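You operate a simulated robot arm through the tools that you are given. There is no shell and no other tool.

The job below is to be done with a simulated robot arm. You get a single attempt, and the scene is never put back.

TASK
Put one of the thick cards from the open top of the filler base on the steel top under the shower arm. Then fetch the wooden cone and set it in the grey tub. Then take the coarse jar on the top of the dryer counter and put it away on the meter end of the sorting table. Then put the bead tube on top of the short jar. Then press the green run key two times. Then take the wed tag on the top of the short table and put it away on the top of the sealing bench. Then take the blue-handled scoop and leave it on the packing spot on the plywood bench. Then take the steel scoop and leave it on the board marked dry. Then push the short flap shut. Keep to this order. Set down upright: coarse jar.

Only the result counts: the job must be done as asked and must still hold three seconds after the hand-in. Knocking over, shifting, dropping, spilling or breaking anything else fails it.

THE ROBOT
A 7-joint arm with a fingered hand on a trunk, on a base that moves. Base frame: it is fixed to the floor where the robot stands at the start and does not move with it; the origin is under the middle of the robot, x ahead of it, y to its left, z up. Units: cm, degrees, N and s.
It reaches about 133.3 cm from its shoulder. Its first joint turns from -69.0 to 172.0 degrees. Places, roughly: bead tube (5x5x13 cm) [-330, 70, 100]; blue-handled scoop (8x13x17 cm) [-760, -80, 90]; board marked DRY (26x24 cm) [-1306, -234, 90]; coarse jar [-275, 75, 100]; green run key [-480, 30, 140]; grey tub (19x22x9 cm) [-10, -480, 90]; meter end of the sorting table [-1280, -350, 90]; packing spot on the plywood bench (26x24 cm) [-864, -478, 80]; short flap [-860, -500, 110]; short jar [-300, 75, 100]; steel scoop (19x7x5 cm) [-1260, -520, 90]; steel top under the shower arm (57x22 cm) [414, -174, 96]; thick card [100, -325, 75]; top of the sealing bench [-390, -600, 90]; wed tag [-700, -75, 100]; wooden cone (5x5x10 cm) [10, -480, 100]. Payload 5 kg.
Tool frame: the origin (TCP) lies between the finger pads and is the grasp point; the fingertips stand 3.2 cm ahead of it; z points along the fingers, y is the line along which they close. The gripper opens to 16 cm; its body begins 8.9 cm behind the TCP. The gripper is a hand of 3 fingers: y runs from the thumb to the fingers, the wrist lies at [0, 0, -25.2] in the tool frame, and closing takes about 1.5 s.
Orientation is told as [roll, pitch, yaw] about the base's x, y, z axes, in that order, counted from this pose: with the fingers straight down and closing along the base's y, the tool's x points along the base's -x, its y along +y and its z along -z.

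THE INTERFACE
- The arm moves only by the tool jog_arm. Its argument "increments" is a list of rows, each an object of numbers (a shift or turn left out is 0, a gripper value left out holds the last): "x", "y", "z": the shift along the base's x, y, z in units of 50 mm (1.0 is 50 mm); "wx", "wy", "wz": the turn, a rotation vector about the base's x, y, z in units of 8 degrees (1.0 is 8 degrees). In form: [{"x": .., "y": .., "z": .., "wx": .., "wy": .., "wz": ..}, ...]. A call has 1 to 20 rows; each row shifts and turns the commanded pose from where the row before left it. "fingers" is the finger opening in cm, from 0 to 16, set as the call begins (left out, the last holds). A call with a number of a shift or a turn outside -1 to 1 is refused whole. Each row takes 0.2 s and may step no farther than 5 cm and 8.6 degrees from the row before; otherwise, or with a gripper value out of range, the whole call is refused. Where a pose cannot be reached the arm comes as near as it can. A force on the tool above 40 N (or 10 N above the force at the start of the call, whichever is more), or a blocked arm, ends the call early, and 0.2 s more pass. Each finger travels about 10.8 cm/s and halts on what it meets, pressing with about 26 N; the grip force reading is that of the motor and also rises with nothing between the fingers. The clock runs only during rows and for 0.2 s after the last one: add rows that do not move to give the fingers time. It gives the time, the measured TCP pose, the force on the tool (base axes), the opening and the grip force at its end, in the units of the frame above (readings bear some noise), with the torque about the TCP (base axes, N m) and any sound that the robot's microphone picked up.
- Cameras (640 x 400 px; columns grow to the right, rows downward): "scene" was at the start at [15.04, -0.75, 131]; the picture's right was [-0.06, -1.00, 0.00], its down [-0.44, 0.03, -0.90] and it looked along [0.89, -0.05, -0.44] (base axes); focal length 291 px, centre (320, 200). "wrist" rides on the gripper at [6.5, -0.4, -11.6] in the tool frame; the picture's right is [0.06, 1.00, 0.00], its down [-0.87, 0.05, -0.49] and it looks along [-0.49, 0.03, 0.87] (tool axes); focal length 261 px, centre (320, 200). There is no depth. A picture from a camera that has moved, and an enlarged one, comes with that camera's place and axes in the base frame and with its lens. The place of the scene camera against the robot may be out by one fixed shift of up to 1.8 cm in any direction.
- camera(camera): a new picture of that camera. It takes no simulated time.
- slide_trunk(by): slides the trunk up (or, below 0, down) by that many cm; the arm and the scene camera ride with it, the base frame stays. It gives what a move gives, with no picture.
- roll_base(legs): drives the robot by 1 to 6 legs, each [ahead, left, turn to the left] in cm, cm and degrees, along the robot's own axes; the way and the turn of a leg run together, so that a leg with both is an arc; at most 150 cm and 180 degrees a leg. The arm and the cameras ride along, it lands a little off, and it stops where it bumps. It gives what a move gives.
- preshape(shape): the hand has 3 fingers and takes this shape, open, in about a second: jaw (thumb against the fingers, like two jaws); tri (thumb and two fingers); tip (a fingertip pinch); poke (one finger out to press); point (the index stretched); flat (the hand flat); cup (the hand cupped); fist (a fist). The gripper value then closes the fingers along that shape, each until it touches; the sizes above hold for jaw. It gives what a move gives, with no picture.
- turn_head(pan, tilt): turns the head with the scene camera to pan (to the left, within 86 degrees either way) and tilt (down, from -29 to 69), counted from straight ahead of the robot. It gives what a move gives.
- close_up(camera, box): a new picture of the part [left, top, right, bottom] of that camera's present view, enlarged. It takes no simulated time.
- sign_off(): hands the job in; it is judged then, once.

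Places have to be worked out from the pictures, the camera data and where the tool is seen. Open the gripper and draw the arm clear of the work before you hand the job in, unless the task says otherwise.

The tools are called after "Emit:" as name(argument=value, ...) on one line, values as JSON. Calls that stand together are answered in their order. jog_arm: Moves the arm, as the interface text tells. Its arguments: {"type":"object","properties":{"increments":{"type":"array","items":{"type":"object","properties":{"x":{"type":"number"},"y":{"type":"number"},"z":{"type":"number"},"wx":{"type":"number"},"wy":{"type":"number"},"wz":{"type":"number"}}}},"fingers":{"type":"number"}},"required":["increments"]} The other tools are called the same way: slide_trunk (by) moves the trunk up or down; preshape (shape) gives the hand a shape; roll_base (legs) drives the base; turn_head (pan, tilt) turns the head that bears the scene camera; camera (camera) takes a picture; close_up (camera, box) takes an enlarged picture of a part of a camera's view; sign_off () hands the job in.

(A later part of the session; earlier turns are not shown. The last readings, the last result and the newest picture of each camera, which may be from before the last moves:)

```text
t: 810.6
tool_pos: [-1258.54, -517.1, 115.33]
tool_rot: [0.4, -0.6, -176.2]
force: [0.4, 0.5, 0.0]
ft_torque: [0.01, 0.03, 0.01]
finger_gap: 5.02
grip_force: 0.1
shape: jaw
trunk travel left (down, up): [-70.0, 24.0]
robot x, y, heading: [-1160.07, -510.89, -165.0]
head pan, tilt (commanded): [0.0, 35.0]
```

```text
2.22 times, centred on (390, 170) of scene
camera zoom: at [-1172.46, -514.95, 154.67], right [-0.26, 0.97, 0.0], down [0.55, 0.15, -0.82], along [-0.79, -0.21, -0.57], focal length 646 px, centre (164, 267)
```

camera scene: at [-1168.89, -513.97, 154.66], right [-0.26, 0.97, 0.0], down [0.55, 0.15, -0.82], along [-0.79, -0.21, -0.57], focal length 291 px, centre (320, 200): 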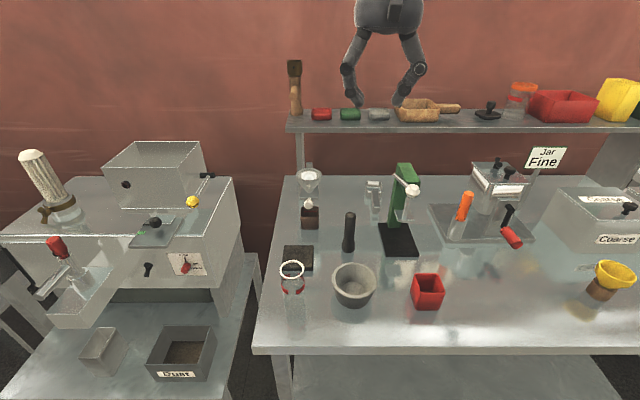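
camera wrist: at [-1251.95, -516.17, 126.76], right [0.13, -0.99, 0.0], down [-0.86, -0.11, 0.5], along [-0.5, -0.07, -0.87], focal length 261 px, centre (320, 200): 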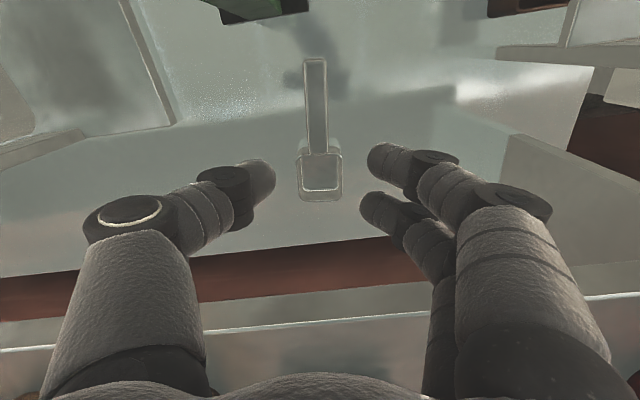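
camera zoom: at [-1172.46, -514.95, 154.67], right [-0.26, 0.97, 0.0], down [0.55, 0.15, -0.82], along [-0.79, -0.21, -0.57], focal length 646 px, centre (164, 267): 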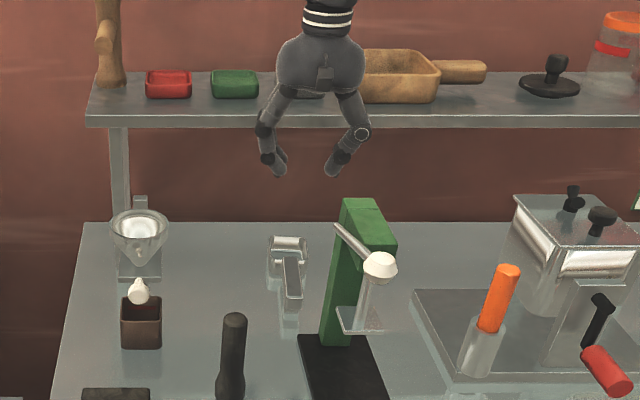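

Emit:
jog_arm(increments=[{"y": 0.09}, {"z": -0.7}, {"z": -0.7}, {"z": -0.7}, {}])

Emit:
camera(camera="wrist")

Emit:
close_up(camera="scene", box=[310, 80, 470, 260])

```text
t: 811.8
tool_pos: [-1258.69, -516.49, 104.67]
tool_rot: [0.4, -0.7, -176.3]
force: [-0.1, 0.3, 0.4]
ft_torque: [0.01, 0.04, -0.01]
finger_gap: 5.02
grip_force: 0.1
shape: jaw
trunk travel left (down, up): [-70.0, 24.0]
robot x, y, heading: [-1160.05, -510.81, -164.8]
head pan, tilt (commanded): [0.0, 35.0]
```

```text
taken
camera wrist: at [-1252.05, -515.65, 116.13], right [0.13, -0.99, 0.0], down [-0.86, -0.11, 0.5], along [-0.5, -0.07, -0.87], focal length 261 px, centre (320, 200)
```

wrist: 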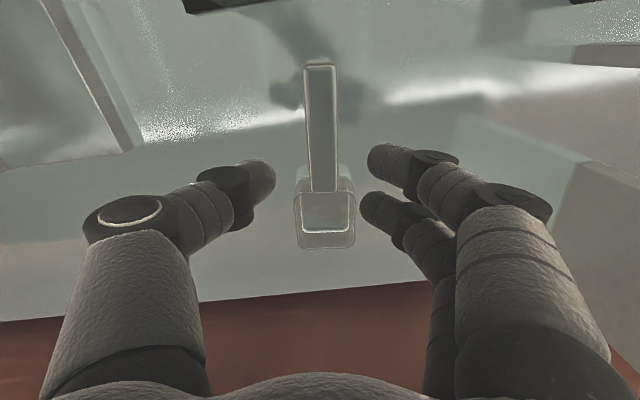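

```text
2.22 times, centred on (390, 170) of scene
camera zoom: at [-1172.58, -514.94, 154.65], right [-0.26, 0.97, 0.0], down [0.55, 0.15, -0.82], along [-0.79, -0.21, -0.57], focal length 646 px, centre (164, 267)
```

zoom: 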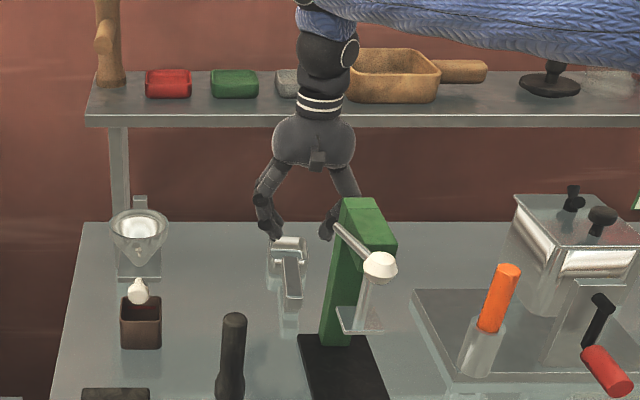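

Emit:
jog_arm(increments=[{"z": -0.6}, {"z": -0.6}, {"z": -0.5}, {"z": -0.3}, {}])

Emit:
camera(camera="wrist")

```text
t: 813.0
tool_pos: [-1259.0, -516.61, 94.72]
tool_rot: [0.3, -0.5, -176.4]
force: [0.9, 0.4, -0.4]
ft_torque: [-0.03, 0.0, -0.01]
finger_gap: 5.02
grip_force: 0.1
shape: jaw
trunk travel left (down, up): [-70.0, 24.0]
robot x, y, heading: [-1159.98, -511.26, -164.8]
head pan, tilt (commanded): [0.0, 35.0]
```

```text
taken
camera wrist: at [-1252.34, -515.77, 106.19], right [0.13, -0.99, 0.0], down [-0.86, -0.11, 0.5], along [-0.5, -0.07, -0.87], focal length 261 px, centre (320, 200)
```

wrist: 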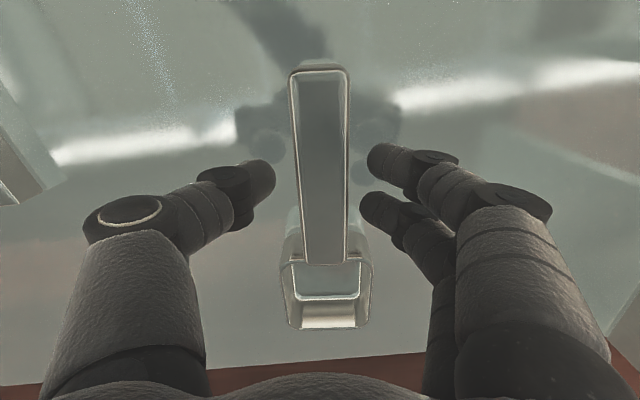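

Emit:
jog_arm(increments=[{"z": -0.12}, {}, {}, {}, {}, {}, {}, {}], fingers=0)

Emit:
camera(camera="wrist")

Emit:
jog_arm(increments=[{"z": 0.2}, {"z": 0.3}, {}])

Emit:
camera(camera="wrist")

Emit:
close_up(camera="scene", box=[310, 80, 470, 260])

```text
t: 814.8
tool_pos: [-1258.92, -516.6, 94.22]
tool_rot: [0.2, -0.6, -176.2]
force: [-3.6, 1.1, 9.0]
ft_torque: [-0.04, 0.1, 0.11]
finger_gap: 2.5
grip_force: 25.8
shape: jaw
trunk travel left (down, up): [-70.0, 24.0]
robot x, y, heading: [-1160.33, -511.03, -164.9]
head pan, tilt (commanded): [0.0, 35.0]
```

```text
taken
camera wrist: at [-1252.25, -515.77, 105.67], right [0.13, -0.99, 0.0], down [-0.86, -0.11, 0.5], along [-0.5, -0.07, -0.87], focal length 261 px, centre (320, 200)
```

wrist: 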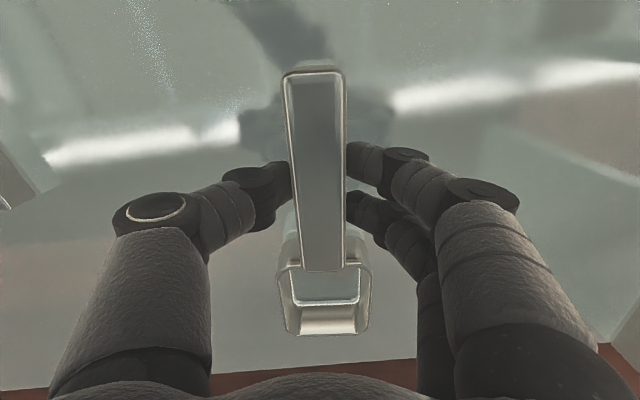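

```text
t: 815.6
tool_pos: [-1258.93, -516.49, 96.58]
tool_rot: [0.4, -0.5, -176.2]
force: [-0.2, 0.0, -1.5]
ft_torque: [0.01, -0.08, 0.0]
finger_gap: 2.44
grip_force: 25.9
shape: jaw
trunk travel left (down, up): [-70.0, 24.0]
robot x, y, heading: [-1159.81, -511.54, -165.0]
head pan, tilt (commanded): [0.0, 35.0]
```

```text
taken
camera wrist: at [-1252.24, -515.73, 107.99], right [0.13, -0.99, 0.0], down [-0.86, -0.11, 0.5], along [-0.49, -0.07, -0.87], focal length 261 px, centre (320, 200)
```

wrist: 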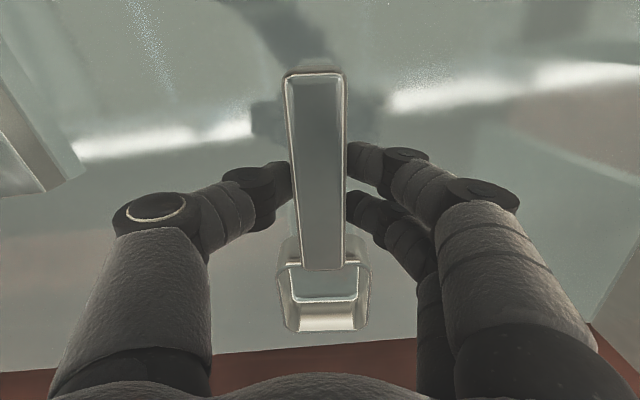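

```text
2.22 times, centred on (390, 170) of scene
camera zoom: at [-1172.75, -514.92, 154.63], right [-0.26, 0.97, 0.0], down [0.55, 0.15, -0.82], along [-0.79, -0.21, -0.57], focal length 646 px, centre (164, 267)
```

zoom: 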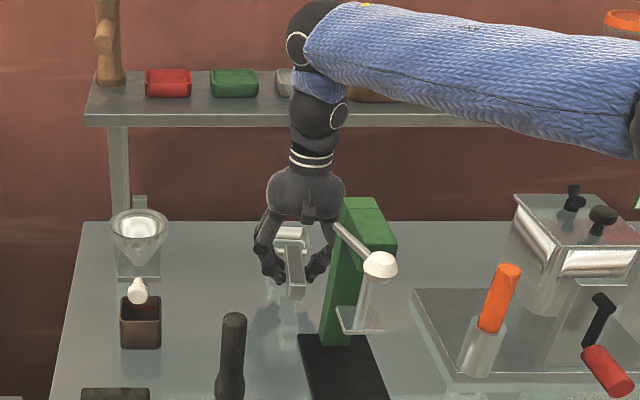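

Held firmly (2.44 cm). The pan is partly under the shelf, so I lift only to z≈108, then shift south away from the press, east from under the shelf, and then up.

Emit:
jog_arm(increments=[{"z": 0.6}, {"z": 0.6}, {"z": 0.6}, {"z": 0.5}, {}])

Emit:
camera(camera="wrist")

Emit:
close_up(camera="scene", box=[310, 60, 470, 260])

```text
t: 816.8
tool_pos: [-1258.83, -516.63, 108.22]
tool_rot: [0.3, -0.5, -176.3]
force: [-0.1, -0.4, -0.4]
ft_torque: [0.03, -0.07, 0.04]
finger_gap: 2.43
grip_force: 26.4
shape: jaw
trunk travel left (down, up): [-70.0, 24.0]
robot x, y, heading: [-1160.05, -510.75, -165.0]
head pan, tilt (commanded): [0.0, 35.0]
```

```text
taken
camera wrist: at [-1252.09, -515.78, 119.65], right [0.13, -0.99, 0.0], down [-0.86, -0.11, 0.5], along [-0.49, -0.07, -0.87], focal length 261 px, centre (320, 200)
```

wrist: 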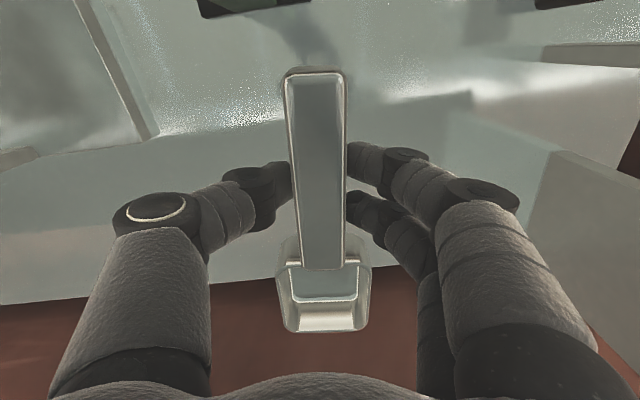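

```text
2.00 times, centred on (390, 160) of scene
camera zoom: at [-1172.76, -514.91, 154.63], right [-0.26, 0.97, 0.0], down [0.55, 0.15, -0.82], along [-0.79, -0.21, -0.57], focal length 582 px, centre (180, 280)
```

zoom: 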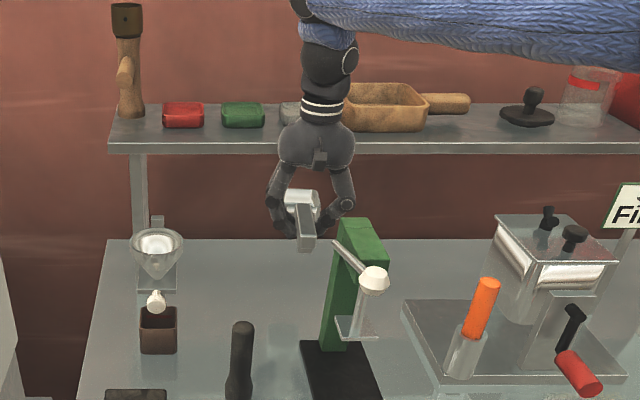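

Good. Now south 5 cm, then east 10 cm, then up.

Emit:
jog_arm(increments=[{"x": 0.26, "y": -0.95}, {"x": 0.77, "y": 0.2}, {"x": 0.77, "y": 0.2}, {"x": 0.5, "y": 0.13}, {}])

Emit:
jog_arm(increments=[{"z": 0.9}, {"z": 0.9}, {"z": 0.9}, {"z": 0.9}, {"z": 0.9}, {"x": 0.9, "y": 0.24}, {"x": 0.9, "y": 0.24}, {"x": 0.9, "y": 0.24}, {"x": 0.9, "y": 0.24}, {}])

Emit:
camera(camera="wrist")

Emit:
camera(camera="scene")

```text
t: 818.0
tool_pos: [-1247.27, -518.76, 108.22]
tool_rot: [0.2, -0.5, -176.2]
force: [-0.7, 0.5, -1.1]
ft_torque: [0.02, -0.09, 0.0]
finger_gap: 2.46
grip_force: 26.1
shape: jaw
trunk travel left (down, up): [-70.0, 24.0]
robot x, y, heading: [-1160.19, -510.89, -164.8]
head pan, tilt (commanded): [0.0, 35.0]
```

```text
t: 820.2
tool_pos: [-1229.6, -514.13, 130.58]
tool_rot: [0.2, -0.5, -176.2]
force: [-0.2, 0.0, -1.3]
ft_torque: [0.01, -0.11, -0.01]
finger_gap: 2.43
grip_force: 25.6
shape: jaw
trunk travel left (down, up): [-70.0, 24.0]
robot x, y, heading: [-1160.42, -511.22, -164.9]
head pan, tilt (commanded): [0.0, 35.0]
```

```text
taken
camera wrist: at [-1223.0, -513.34, 142.15], right [0.13, -0.99, 0.0], down [-0.86, -0.11, 0.5], along [-0.49, -0.07, -0.87], focal length 261 px, centre (320, 200)
```

wrist: 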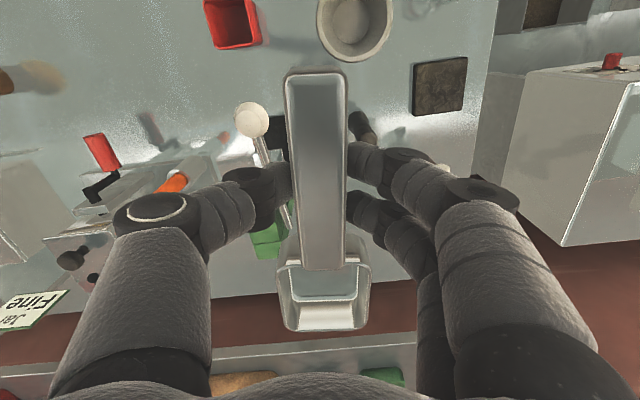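

```text
taken
camera scene: at [-1172.79, -515.02, 154.63], right [-0.26, 0.97, 0.0], down [0.55, 0.15, -0.82], along [-0.79, -0.21, -0.57], focal length 291 px, centre (320, 200)
```

scene: 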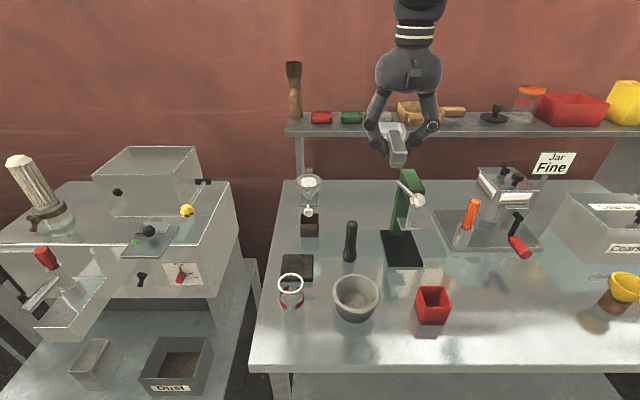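

All clear. I raise and pull the arm in, then slide north along the corridor to the DRY board.

Emit:
jog_arm(increments=[{"z": 0.9}, {"z": 0.7}, {"x": 0.9, "y": 0.24}, {"x": 0.9, "y": 0.24}, {}])

Emit:
roll_base(legs=[[-15, 0, 0], [0, -140, 0]])

Emit:
turn_head(pan=-60, tilt=30)

Emit:
camera(camera="scene")

```text
t: 821.4
tool_pos: [-1220.5, -511.67, 138.5]
tool_rot: [0.3, -0.5, -176.3]
force: [0.1, 0.1, -1.4]
ft_torque: [0.0, -0.08, 0.03]
finger_gap: 2.42
grip_force: 26.3
shape: jaw
trunk travel left (down, up): [-70.0, 24.0]
robot x, y, heading: [-1159.99, -511.11, -164.6]
head pan, tilt (commanded): [0.0, 35.0]
```

```text
t: 829.2
tool_pos: [-1240.87, -373.04, 138.51]
tool_rot: [0.3, -0.5, -177.1]
force: [-0.5, 0.2, -1.2]
ft_torque: [-0.01, -0.03, -0.02]
finger_gap: 2.42
grip_force: 25.7
shape: jaw
trunk travel left (down, up): [-70.0, 24.0]
robot x, y, heading: [-1180.42, -372.9, -166.0]
head pan, tilt (commanded): [0.0, 35.0]
```

```text
t: 830.5
tool_pos: [-1240.9, -373.33, 138.55]
tool_rot: [0.3, -0.5, -177.1]
force: [0.3, 0.2, -1.8]
ft_torque: [0.01, -0.04, 0.04]
finger_gap: 2.45
grip_force: 26.1
shape: jaw
trunk travel left (down, up): [-70.0, 24.0]
robot x, y, heading: [-1180.39, -373.8, -165.7]
head pan, tilt (commanded): [-60.0, 30.0]
```

```text
taken
camera scene: at [-1190.91, -368.48, 155.42], right [0.72, 0.7, 0.0], down [0.35, -0.36, -0.87], along [-0.6, 0.62, -0.5], focal length 291 px, centre (320, 200)
```

scene: 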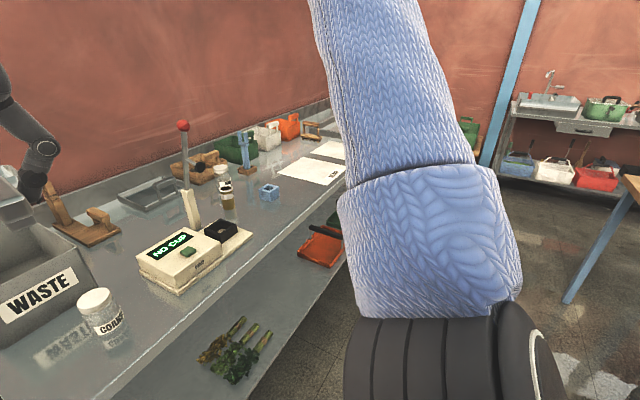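

Emit:
roll_base(legs=[[0, -70, 0.8], [0, -68, 0]])

Emit:
turn_head(pan=0, tilt=40)

Emit:
camera(camera="scene")

Emit:
camera(camera="wrist")

```text
t: 837.6
tool_pos: [-1275.64, -242.82, 138.68]
tool_rot: [0.3, -0.5, -176.6]
force: [0.1, -0.5, -1.0]
ft_torque: [-0.02, -0.04, 0.03]
finger_gap: 2.45
grip_force: 26.2
shape: jaw
trunk travel left (down, up): [-70.0, 24.0]
robot x, y, heading: [-1215.15, -243.07, -165.1]
head pan, tilt (commanded): [-60.0, 30.0]
```

```text
t: 838.9
tool_pos: [-1275.67, -242.89, 138.64]
tool_rot: [0.2, -0.5, -176.4]
force: [0.9, -0.6, -0.9]
ft_torque: [-0.02, -0.03, -0.01]
finger_gap: 2.42
grip_force: 26.6
shape: jaw
trunk travel left (down, up): [-70.0, 24.0]
robot x, y, heading: [-1215.55, -242.6, -165.4]
head pan, tilt (commanded): [0.0, 40.0]
```

```text
taken
camera scene: at [-1227.62, -246.29, 153.89], right [-0.26, 0.97, 0.0], down [0.62, 0.16, -0.77], along [-0.74, -0.2, -0.64], focal length 291 px, centre (320, 200)
```

scene: 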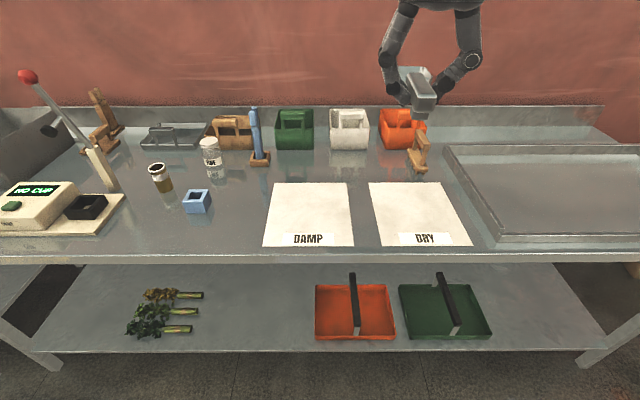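

```text
taken
camera wrist: at [-1268.96, -242.09, 150.08], right [0.12, -0.99, 0.0], down [-0.86, -0.1, 0.5], along [-0.5, -0.07, -0.87], focal length 261 px, centre (320, 200)
```

wrist: 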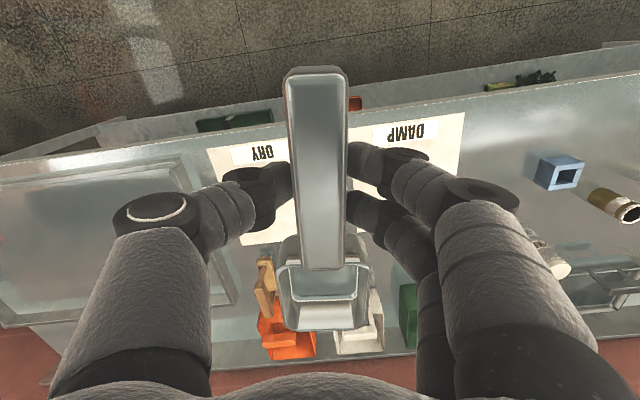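

The boards DAMP and DRY are clearly marked; DRY's centre is about (-1304.5,-233). I move the scoop over it and turn it square to the board.

Emit:
jog_arm(increments=[{"x": -0.9, "y": 0.3, "wz": 0.5}, {"x": -0.9, "y": 0.3, "wz": 0.5}, {"x": -0.9, "y": 0.3, "wz": 0.4}, {"x": -0.9, "y": 0.3}, {"x": -0.9, "y": 0.3}, {"x": -0.9, "y": 0.3}, {"x": -0.36, "y": 0.14}, {"z": -0.9}, {"z": -0.9}, {"z": -0.9}, {"z": -0.9}, {}])

Emit:
camera(camera="scene")

Emit:
camera(camera="wrist")

```text
t: 841.5
tool_pos: [-1304.01, -233.19, 120.74]
tool_rot: [0.2, -0.7, -165.3]
force: [0.2, -0.6, -1.7]
ft_torque: [0.02, -0.02, -0.03]
finger_gap: 2.42
grip_force: 26.2
shape: jaw
trunk travel left (down, up): [-70.0, 24.0]
robot x, y, heading: [-1215.6, -242.59, -165.3]
head pan, tilt (commanded): [0.0, 40.0]
```

```text
taken
camera scene: at [-1227.45, -246.37, 153.91], right [-0.26, 0.97, 0.0], down [0.62, 0.16, -0.77], along [-0.74, -0.2, -0.64], focal length 291 px, centre (320, 200)
```

scene: 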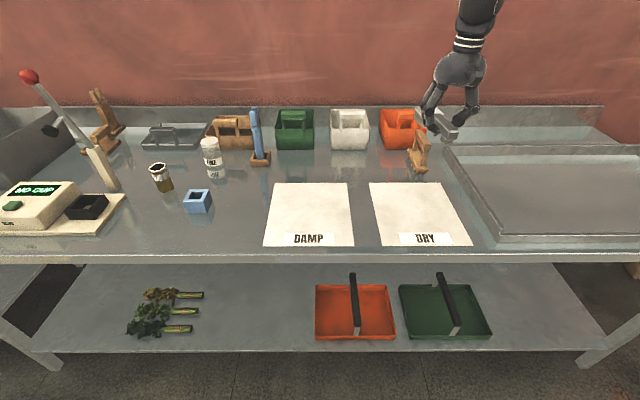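

```text
taken
camera wrist: at [-1297.65, -231.15, 132.3], right [0.31, -0.95, 0.0], down [-0.82, -0.27, 0.5], along [-0.47, -0.16, -0.87], focal length 261 px, centre (320, 200)
```

wrist: 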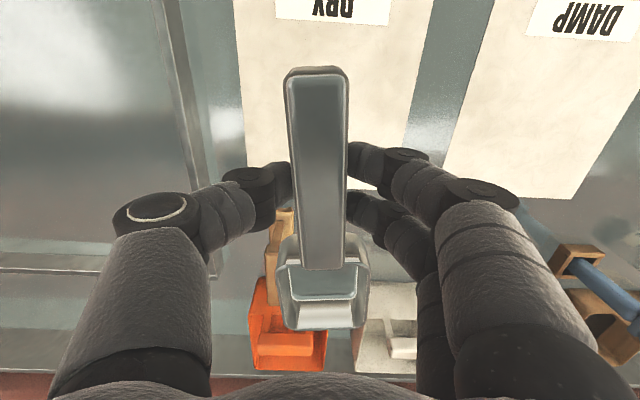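

Over the DRY board; a 1.2 cm shift south centres it. I lower and finish with fine steps.

Emit:
jog_arm(increments=[{"x": 0.06, "y": -0.23}, {"z": -0.8}, {"z": -0.8}, {"z": -0.8}, {"z": -0.8}, {"z": -0.8}, {"z": -0.5}, {}])

Emit:
camera(camera="scene")

Emit:
jog_arm(increments=[{"z": -0.1}, {"z": -0.1}, {}])

```text
t: 843.3
tool_pos: [-1304.0, -234.37, 97.99]
tool_rot: [0.3, -0.5, -165.3]
force: [1.2, 0.0, -1.0]
ft_torque: [0.04, -0.04, 0.0]
finger_gap: 2.43
grip_force: 27.0
shape: jaw
trunk travel left (down, up): [-70.0, 24.0]
robot x, y, heading: [-1215.26, -242.02, -165.2]
head pan, tilt (commanded): [0.0, 40.0]
```

```text
taken
camera scene: at [-1227.58, -246.31, 153.9], right [-0.26, 0.97, 0.0], down [0.62, 0.16, -0.77], along [-0.74, -0.2, -0.64], focal length 291 px, centre (320, 200)
```

scene: 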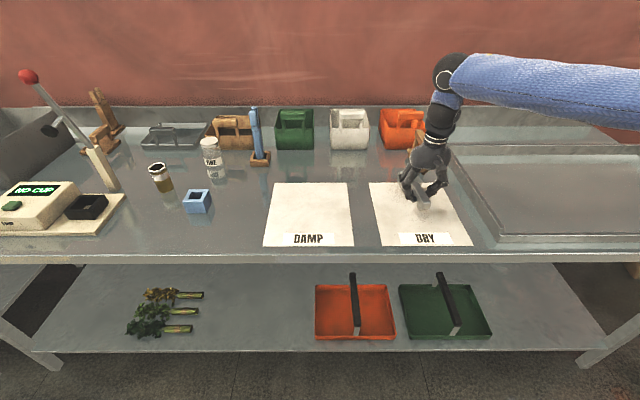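

```text
t: 844.1
tool_pos: [-1304.17, -234.34, 97.01]
tool_rot: [0.3, -0.6, -165.3]
force: [0.2, 0.3, 0.0]
ft_torque: [0.04, -0.06, 0.0]
finger_gap: 2.44
grip_force: 25.9
shape: jaw
trunk travel left (down, up): [-70.0, 24.0]
robot x, y, heading: [-1215.29, -242.76, -165.1]
head pan, tilt (commanded): [0.0, 40.0]
```

Emit:
jog_arm(increments=[{"z": -0.1}, {"z": -0.1}, {}])

Emit:
jog_arm(increments=[{"z": -0.1}, {}])

Emit:
jog_arm(increments=[{"z": -0.06}, {}])

Emit:
close_up(camera="scene", box=[350, 120, 500, 260])

```text
t: 844.9
tool_pos: [-1304.1, -234.34, 96.12]
tool_rot: [0.3, -0.6, -165.3]
force: [0.7, 0.3, -0.7]
ft_torque: [0.03, -0.05, 0.0]
finger_gap: 2.41
grip_force: 25.7
shape: jaw
trunk travel left (down, up): [-70.0, 24.0]
robot x, y, heading: [-1215.6, -242.52, -165.1]
head pan, tilt (commanded): [0.0, 40.0]
```

```text
t: 845.5
tool_pos: [-1303.98, -234.43, 95.55]
tool_rot: [0.3, -0.6, -165.3]
force: [-1.0, 0.2, -0.6]
ft_torque: [0.01, -0.08, 0.01]
finger_gap: 2.44
grip_force: 26.1
shape: jaw
trunk travel left (down, up): [-70.0, 24.0]
robot x, y, heading: [-1215.21, -242.69, -165.2]
head pan, tilt (commanded): [0.0, 40.0]
```

```text
t: 846.1
tool_pos: [-1304.11, -234.27, 95.24]
tool_rot: [0.2, -0.5, -165.4]
force: [0.3, 0.5, -0.3]
ft_torque: [0.0, -0.06, 0.01]
finger_gap: 2.41
grip_force: 26.0
shape: jaw
trunk travel left (down, up): [-70.0, 24.0]
robot x, y, heading: [-1215.27, -242.79, -165.5]
head pan, tilt (commanded): [0.0, 40.0]
```

```text
2.86 times, centred on (425, 190) of scene
camera zoom: at [-1227.64, -246.29, 153.89], right [-0.26, 0.97, 0.0], down [0.62, 0.16, -0.77], along [-0.74, -0.2, -0.64], focal length 831 px, centre (20, 229)
```

zoom: 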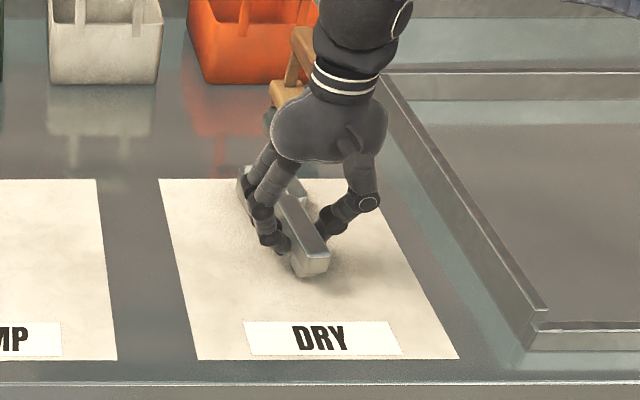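

The scoop lies within the DRY board's outline. A few more millimetres to contact.

Emit:
jog_arm(increments=[{"z": -0.06}, {}])

Emit:
jog_arm(increments=[{"z": -0.06}, {}])

Emit:
jog_arm(increments=[{"z": -0.05}, {}])

```text
t: 846.7
tool_pos: [-1304.23, -234.35, 95.01]
tool_rot: [0.2, -0.6, -165.2]
force: [0.5, -0.5, -0.6]
ft_torque: [-0.01, -0.09, -0.01]
finger_gap: 2.41
grip_force: 26.0
shape: jaw
trunk travel left (down, up): [-70.0, 24.0]
robot x, y, heading: [-1215.43, -242.59, -165.4]
head pan, tilt (commanded): [0.0, 40.0]
```

```text
t: 847.3
tool_pos: [-1304.07, -234.47, 94.67]
tool_rot: [0.2, -0.6, -165.2]
force: [0.9, 0.6, -0.2]
ft_torque: [-0.01, -0.04, -0.01]
finger_gap: 2.4
grip_force: 25.9
shape: jaw
trunk travel left (down, up): [-70.0, 24.0]
robot x, y, heading: [-1215.76, -242.56, -165.2]
head pan, tilt (commanded): [0.0, 40.0]
```

```text
t: 847.9
tool_pos: [-1304.11, -234.44, 94.4]
tool_rot: [0.3, -0.6, -165.3]
force: [-0.5, -0.3, -1.2]
ft_torque: [-0.03, 0.02, 0.02]
finger_gap: 2.42
grip_force: 25.8
shape: jaw
trunk travel left (down, up): [-70.0, 24.0]
robot x, y, heading: [-1215.56, -242.64, -165.3]
head pan, tilt (commanded): [0.0, 40.0]
```

Emit:
jog_arm(increments=[{"z": -0.05}, {}])

Emit:
close_up(camera="scene", box=[380, 150, 460, 230])

```text
t: 848.5
tool_pos: [-1304.06, -234.44, 94.24]
tool_rot: [0.3, -0.6, -165.3]
force: [0.0, 0.1, 5.0]
ft_torque: [-0.09, 0.06, -0.04]
finger_gap: 2.45
grip_force: 26.1
shape: jaw
trunk travel left (down, up): [-70.0, 24.0]
robot x, y, heading: [-1215.44, -242.96, -165.0]
head pan, tilt (commanded): [0.0, 40.0]
```

```text
5.00 times, centred on (420, 190) of scene
camera zoom: at [-1227.59, -246.28, 153.9], right [-0.26, 0.97, 0.0], down [0.62, 0.16, -0.77], along [-0.74, -0.2, -0.64], focal length 1454 px, centre (-180, 250)
```

zoom: 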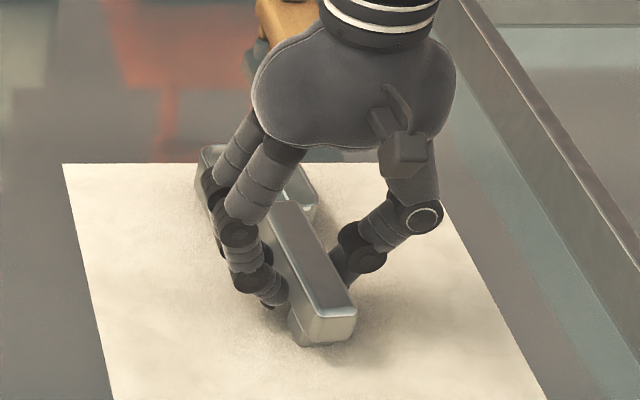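

Contact (5 N) and fully on the board. I open gently.

Emit:
jog_arm(increments=[{}, {}, {}], fingers=3.6)

Emit:
jog_arm(increments=[{}, {}, {}], fingers=6)

Emit:
camera(camera="wrist")

Emit:
close_up(camera="scene", box=[360, 140, 480, 260])

```text
t: 849.3
tool_pos: [-1304.04, -234.53, 94.16]
tool_rot: [0.4, -0.5, -165.3]
force: [-0.3, -0.4, 1.7]
ft_torque: [0.0, -0.01, -0.06]
finger_gap: 3.59
grip_force: 0.0
shape: jaw
trunk travel left (down, up): [-70.0, 24.0]
robot x, y, heading: [-1215.43, -242.68, -165.0]
head pan, tilt (commanded): [0.0, 40.0]
```

```text
t: 850.1
tool_pos: [-1304.06, -234.37, 94.19]
tool_rot: [0.3, -0.5, -165.4]
force: [-0.3, -0.2, -0.3]
ft_torque: [0.04, 0.02, -0.02]
finger_gap: 5.97
grip_force: 0.1
shape: jaw
trunk travel left (down, up): [-70.0, 24.0]
robot x, y, heading: [-1215.45, -242.49, -164.9]
head pan, tilt (commanded): [0.0, 40.0]
```

```text
taken
camera wrist: at [-1297.74, -232.35, 105.65], right [0.31, -0.95, 0.0], down [-0.82, -0.27, 0.5], along [-0.47, -0.16, -0.87], focal length 261 px, centre (320, 200)
```

wrist: 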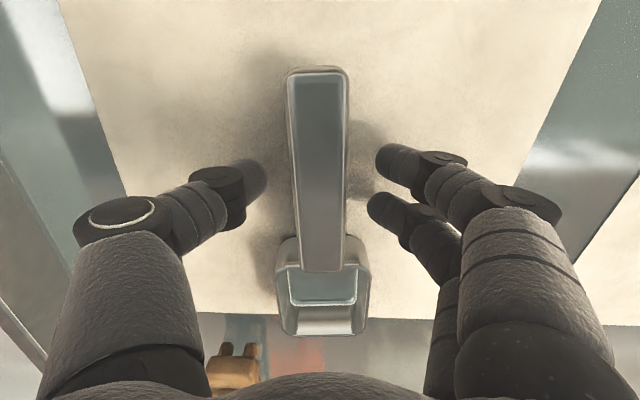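

```text
3.33 times, centred on (420, 200) of scene
camera zoom: at [-1227.63, -246.28, 153.89], right [-0.26, 0.97, 0.0], down [0.62, 0.16, -0.77], along [-0.74, -0.2, -0.64], focal length 970 px, centre (-13, 200)
```

zoom: 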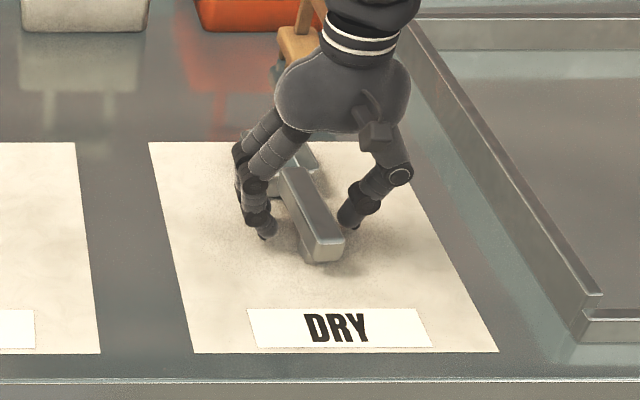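

The scoop lies free on the DRY board. I lift the hand straight up and back.

Emit:
jog_arm(increments=[{"z": 0.4}, {"z": 0.7}, {"z": 0.9}, {"z": 0.9}, {"z": 0.9}, {"z": 0.9}, {"z": 0.9}, {"z": 0.9}, {"z": 0.9}, {"x": 0.9, "y": 0.24}, {"x": 0.9, "y": 0.24}, {"x": 0.9, "y": 0.24}, {"x": 0.9, "y": 0.24}, {"x": 0.9, "y": 0.24}, {}])

Emit:
camera(camera="scene")

```text
t: 853.3
tool_pos: [-1281.69, -228.38, 131.22]
tool_rot: [0.2, -0.5, -165.4]
force: [-0.3, -0.4, -0.2]
ft_torque: [0.0, -0.02, -0.02]
finger_gap: 5.99
grip_force: 0.1
shape: jaw
trunk travel left (down, up): [-70.0, 24.0]
robot x, y, heading: [-1215.35, -242.58, -165.2]
head pan, tilt (commanded): [0.0, 40.0]
```

```text
taken
camera scene: at [-1227.78, -246.34, 153.87], right [-0.26, 0.97, 0.0], down [0.62, 0.16, -0.77], along [-0.74, -0.2, -0.64], focal length 291 px, centre (320, 200)
```

scene: 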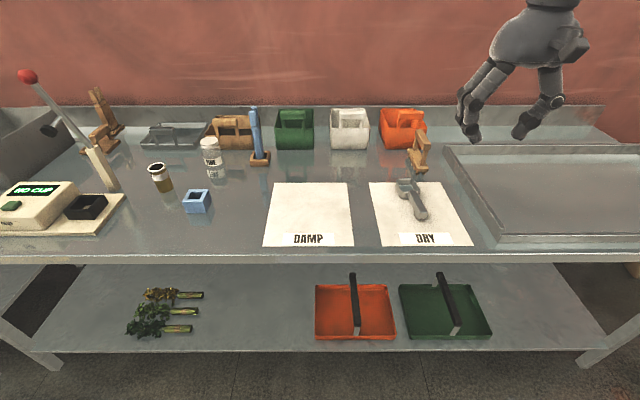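

The steel scoop is on the DRY board. Last: the short flap on the cream box on the plywood bench. I retrace the route.

Emit:
jog_arm(increments=[{"z": 0.9}, {"z": 0.6}, {}])

Emit:
roll_base(legs=[[0, 90, 0], [0, 90, 0], [0, 92, 0]])

```text
t: 854.1
tool_pos: [-1281.78, -228.33, 138.77]
tool_rot: [0.2, -0.5, -165.4]
force: [0.0, 0.4, 1.0]
ft_torque: [-0.02, 0.0, 0.02]
finger_gap: 5.96
grip_force: 0.0
shape: jaw
trunk travel left (down, up): [-70.0, 24.0]
robot x, y, heading: [-1215.04, -242.51, -165.2]
head pan, tilt (commanded): [0.0, 40.0]
```

```text
t: 867.5
tool_pos: [-1212.85, -490.99, 138.75]
tool_rot: [0.3, -0.5, -164.0]
force: [0.2, -0.1, -0.2]
ft_torque: [0.0, 0.02, 0.02]
finger_gap: 5.93
grip_force: 0.0
shape: jaw
trunk travel left (down, up): [-70.0, 24.0]
robot x, y, heading: [-1146.03, -503.9, -164.1]
head pan, tilt (commanded): [0.0, 40.0]
```

Emit:
roll_base(legs=[[-100, 0, -0.9], [-90, 0, 0], [-12, -118, 0]])

```text
t: 882.5
tool_pos: [-1045.39, -325.52, 138.78]
tool_rot: [0.3, -0.5, -166.5]
force: [0.7, 0.1, -0.2]
ft_torque: [0.0, 0.02, -0.02]
finger_gap: 5.97
grip_force: 0.1
shape: jaw
trunk travel left (down, up): [-70.0, 24.0]
robot x, y, heading: [-979.41, -341.27, -166.3]
head pan, tilt (commanded): [0.0, 40.0]
```

Emit:
roll_base(legs=[[-93, -3, 1.3], [-93, 0, 0]])

Emit:
roll_base(legs=[[0, 87, 0], [0, 87, 0]])

Emit:
turn_head(pan=0, tilt=30)

Emit:
camera(camera="scene")

Emit:
close_up(camera="scene", box=[120, 100, 400, 300])

```text
t: 891.9
tool_pos: [-866.39, -277.01, 138.85]
tool_rot: [0.3, -0.7, -164.7]
force: [1.1, 0.6, -0.2]
ft_torque: [0.0, -0.01, -0.01]
finger_gap: 5.96
grip_force: 0.0
shape: jaw
trunk travel left (down, up): [-70.0, 24.0]
robot x, y, heading: [-800.24, -290.35, -164.5]
head pan, tilt (commanded): [0.0, 40.0]
```

```text
t: 900.7
tool_pos: [-819.98, -444.98, 138.75]
tool_rot: [0.2, -0.4, -164.2]
force: [0.0, -0.2, 0.1]
ft_torque: [0.02, 0.02, -0.02]
finger_gap: 6.0
grip_force: 0.1
shape: jaw
trunk travel left (down, up): [-70.0, 24.0]
robot x, y, heading: [-753.33, -458.15, -164.0]
head pan, tilt (commanded): [0.0, 40.0]
```

```text
t: 901.4
tool_pos: [-820.07, -445.0, 138.69]
tool_rot: [0.3, -0.4, -164.3]
force: [0.5, -0.7, -0.7]
ft_torque: [0.0, -0.04, 0.0]
finger_gap: 5.94
grip_force: 0.2
shape: jaw
trunk travel left (down, up): [-70.0, 24.0]
robot x, y, heading: [-753.39, -458.25, -164.2]
head pan, tilt (commanded): [0.0, 30.0]
```

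```text
taken
camera scene: at [-766.14, -462.04, 155.42], right [-0.27, 0.96, 0.0], down [0.48, 0.14, -0.87], along [-0.83, -0.24, -0.5], focal length 291 px, centre (320, 200)
```

scene: 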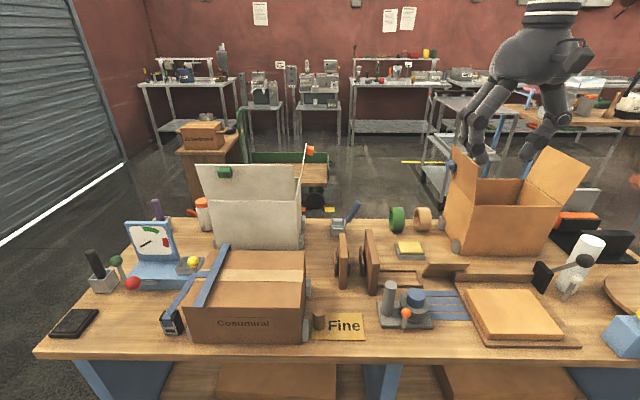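

```text
2.00 times, centred on (260, 200) of scene
camera zoom: at [-766.14, -462.04, 155.42], right [-0.27, 0.96, 0.0], down [0.48, 0.14, -0.87], along [-0.83, -0.24, -0.5], focal length 582 px, centre (440, 200)
```

zoom: 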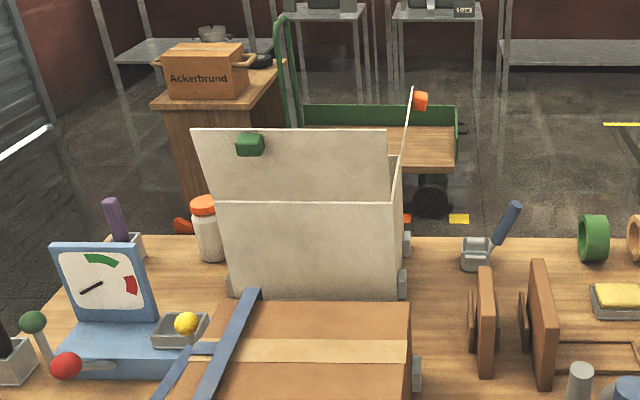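

The short flap is the upright north flap with the orange knob (hinge z≈102, top z≈121, near (u 960, v −257)). I place the base for reach, close the fingers into a blunt tip and turn the hand.

Emit:
roll_base(legs=[[21, 14, -1]])

Emit:
jog_arm(increments=[{"wz": -1}, {"wz": -1}, {"wz": -1}, {"wz": -1}, {"wz": -1}, {"wz": -1}, {"wz": -1}, {"wz": -1}, {"wz": -1}, {"wz": -1}, {"wz": -1}, {"wz": -0.3}, {}], fingers=0)

Emit:
camera(camera="scene")

Emit:
camera(camera="wrist")

```text
t: 903.2
tool_pos: [-836.24, -463.49, 138.75]
tool_rot: [0.4, -0.5, -164.9]
force: [0.5, -0.5, -0.3]
ft_torque: [0.0, -0.04, -0.01]
finger_gap: 5.95
grip_force: 0.0
shape: jaw
trunk travel left (down, up): [-70.0, 24.0]
robot x, y, heading: [-769.64, -477.27, -164.8]
head pan, tilt (commanded): [0.0, 30.0]
```

```text
t: 906.0
tool_pos: [-836.04, -463.56, 138.81]
tool_rot: [0.3, -0.5, 104.5]
force: [-0.7, -0.2, -0.6]
ft_torque: [-0.01, 0.0, 0.02]
finger_gap: 0.05
grip_force: 26.0
shape: jaw
trunk travel left (down, up): [-70.0, 24.0]
robot x, y, heading: [-769.84, -477.56, -165.1]
head pan, tilt (commanded): [0.0, 30.0]
```

```text
taken
camera scene: at [-782.45, -481.32, 155.42], right [-0.26, 0.97, 0.0], down [0.48, 0.13, -0.87], along [-0.84, -0.23, -0.5], focal length 291 px, centre (320, 200)
```

scene: 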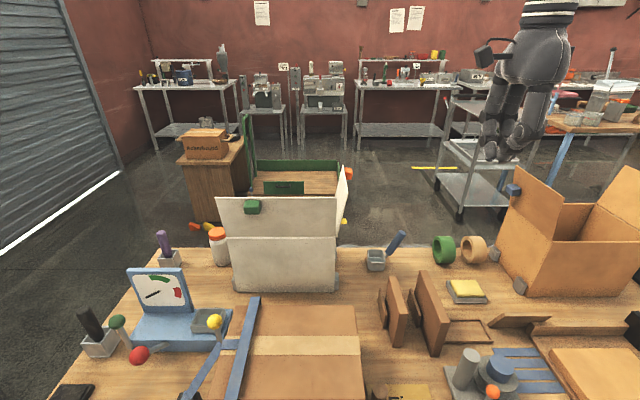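

```text
taken
camera wrist: at [-833.84, -469.89, 150.21], right [-0.95, -0.31, 0.0], down [-0.27, 0.82, 0.5], along [-0.16, 0.47, -0.87], focal length 261 px, centre (320, 200)
```

wrist: 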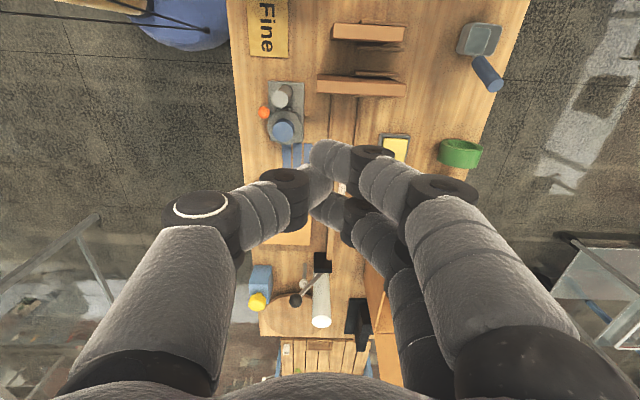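

Emit:
close_up(camera="scene", box=[200, 150, 440, 310])

Emit:
turn_head(pan=0, tilt=45)

Emit:
close_up(camera="scene", box=[200, 60, 440, 220])

```text
2.50 times, centred on (320, 230) of scene
camera zoom: at [-782.45, -481.32, 155.42], right [-0.26, 0.97, 0.0], down [0.48, 0.13, -0.87], along [-0.84, -0.23, -0.5], focal length 727 px, centre (320, 125)
```

zoom: 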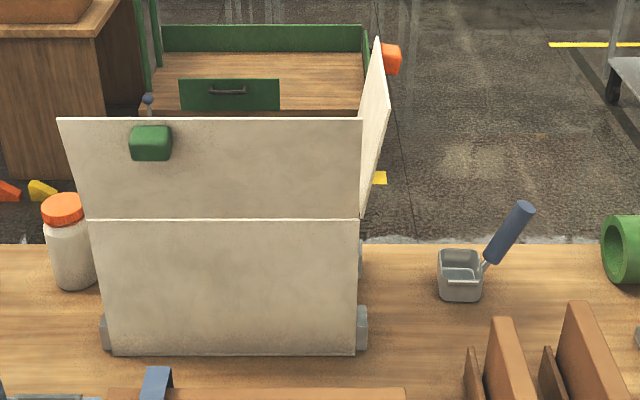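

```text
t: 906.8
tool_pos: [-836.03, -463.52, 138.65]
tool_rot: [0.3, -0.5, 104.5]
force: [0.1, 0.5, -0.6]
ft_torque: [0.0, 0.0, 0.03]
finger_gap: 0.01
grip_force: 26.1
shape: jaw
trunk travel left (down, up): [-70.0, 24.0]
robot x, y, heading: [-769.76, -477.58, -164.7]
head pan, tilt (commanded): [0.0, 45.0]
```

```text
2.50 times, centred on (320, 140) of scene
camera zoom: at [-781.57, -481.08, 153.17], right [-0.26, 0.97, 0.0], down [0.68, 0.18, -0.71], along [-0.68, -0.18, -0.71], focal length 727 px, centre (320, 350)
```

zoom: 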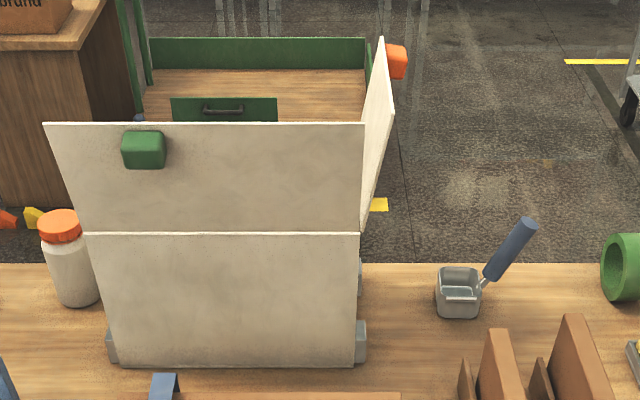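

The flap spans u≈951–969, hinge at (v −257.4, z 102), top z≈117, leaning slightly outward. I bring the blunt fingertip to its outer (north) side.

Emit:
jog_arm(increments=[{"x": -0.745, "y": -0.577}, {"x": -0.745, "y": -0.577}, {"x": -0.745, "y": -0.577}, {"x": -0.745, "y": -0.577}, {"x": -0.745, "y": -0.577}, {"x": -0.745, "y": -0.577}, {"x": -0.745, "y": -0.577}, {"z": -0.9}, {"z": -0.9}, {"z": -0.9}, {"z": -0.9}, {}])

Emit:
turn_head(pan=0, tilt=30)

Emit:
close_up(camera="scene", box=[200, 100, 440, 310])

Emit:
camera(camera="wrist")

```text
t: 909.4
tool_pos: [-862.18, -483.68, 121.18]
tool_rot: [0.4, -0.6, 104.5]
force: [-0.6, -0.4, -0.4]
ft_torque: [-0.01, 0.03, 0.0]
finger_gap: 0.02
grip_force: 26.2
shape: jaw
trunk travel left (down, up): [-70.0, 24.0]
robot x, y, heading: [-769.45, -477.91, -164.8]
head pan, tilt (commanded): [0.0, 45.0]
```

```text
t: 910.2
tool_pos: [-862.3, -483.55, 121.05]
tool_rot: [0.2, -0.4, 104.6]
force: [-0.2, -0.5, -0.7]
ft_torque: [-0.02, 0.03, -0.02]
finger_gap: 0.0
grip_force: 25.7
shape: jaw
trunk travel left (down, up): [-70.0, 24.0]
robot x, y, heading: [-769.78, -477.96, -164.5]
head pan, tilt (commanded): [0.0, 30.0]
```

```text
1.90 times, centred on (320, 205) of scene
camera zoom: at [-782.5, -481.34, 155.41], right [-0.26, 0.97, 0.0], down [0.48, 0.13, -0.87], along [-0.84, -0.23, -0.5], focal length 554 px, centre (320, 190)
```

zoom: 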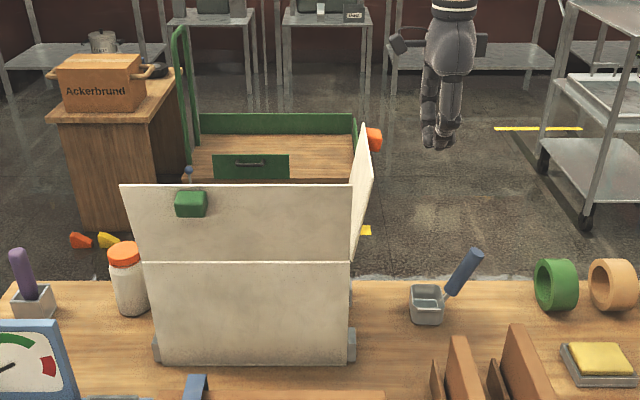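

```text
taken
camera wrist: at [-860.12, -489.88, 132.4], right [-0.95, -0.31, 0.0], down [-0.27, 0.82, 0.5], along [-0.16, 0.47, -0.87], focal length 261 px, centre (320, 200)
```

wrist: 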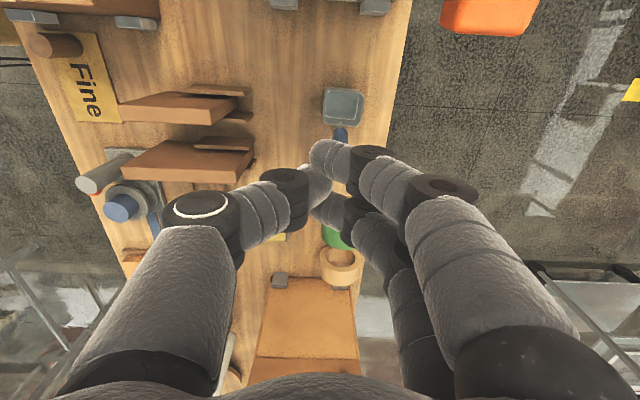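

Tip and flap are lined up. I lower to z≈115 and start pushing south.

Emit:
jog_arm(increments=[{"z": -0.6}, {"z": -0.57}, {"x": 0.104, "y": -0.386}, {"x": 0.104, "y": -0.386}, {"x": 0.104, "y": -0.386}, {"x": 0.104, "y": -0.386}, {}])

Emit:
close_up(camera="scene", box=[200, 100, 440, 310])

Emit:
jog_arm(increments=[{"x": 0.104, "y": -0.386}, {"x": 0.104, "y": -0.386}, {}])

Emit:
close_up(camera="scene", box=[200, 100, 440, 310])

```text
t: 911.8
tool_pos: [-860.15, -491.47, 114.97]
tool_rot: [0.3, -0.6, 104.5]
force: [0.2, 0.3, -0.2]
ft_torque: [0.0, 0.0, 0.0]
finger_gap: 0.01
grip_force: 25.8
shape: jaw
trunk travel left (down, up): [-70.0, 24.0]
robot x, y, heading: [-769.66, -477.3, -164.6]
head pan, tilt (commanded): [0.0, 30.0]
```

```text
1.90 times, centred on (320, 205) of scene
camera zoom: at [-782.48, -481.27, 155.42], right [-0.26, 0.97, 0.0], down [0.48, 0.13, -0.87], along [-0.84, -0.23, -0.5], focal length 554 px, centre (320, 190)
```

zoom: 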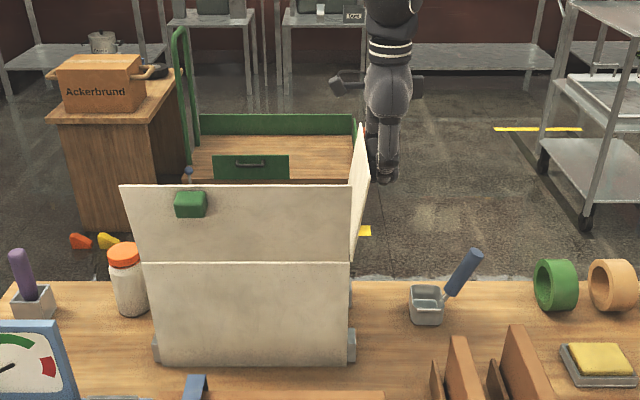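

```text
t: 912.6
tool_pos: [-858.95, -495.05, 114.74]
tool_rot: [0.3, -0.5, 104.4]
force: [0.4, 0.8, -0.8]
ft_torque: [-0.03, -0.01, 0.0]
finger_gap: 0.0
grip_force: 25.6
shape: jaw
trunk travel left (down, up): [-70.0, 24.0]
robot x, y, heading: [-769.29, -477.44, -164.7]
head pan, tilt (commanded): [0.0, 30.0]
```

```text
1.90 times, centred on (320, 205) of scene
camera zoom: at [-782.48, -481.28, 155.42], right [-0.26, 0.97, 0.0], down [0.48, 0.13, -0.87], along [-0.84, -0.23, -0.5], focal length 554 px, centre (320, 190)
```

zoom: 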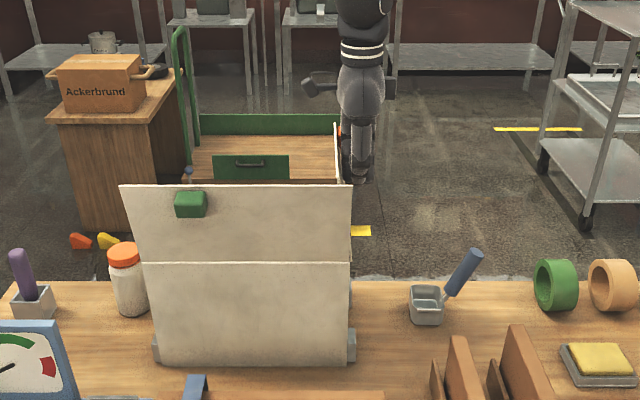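

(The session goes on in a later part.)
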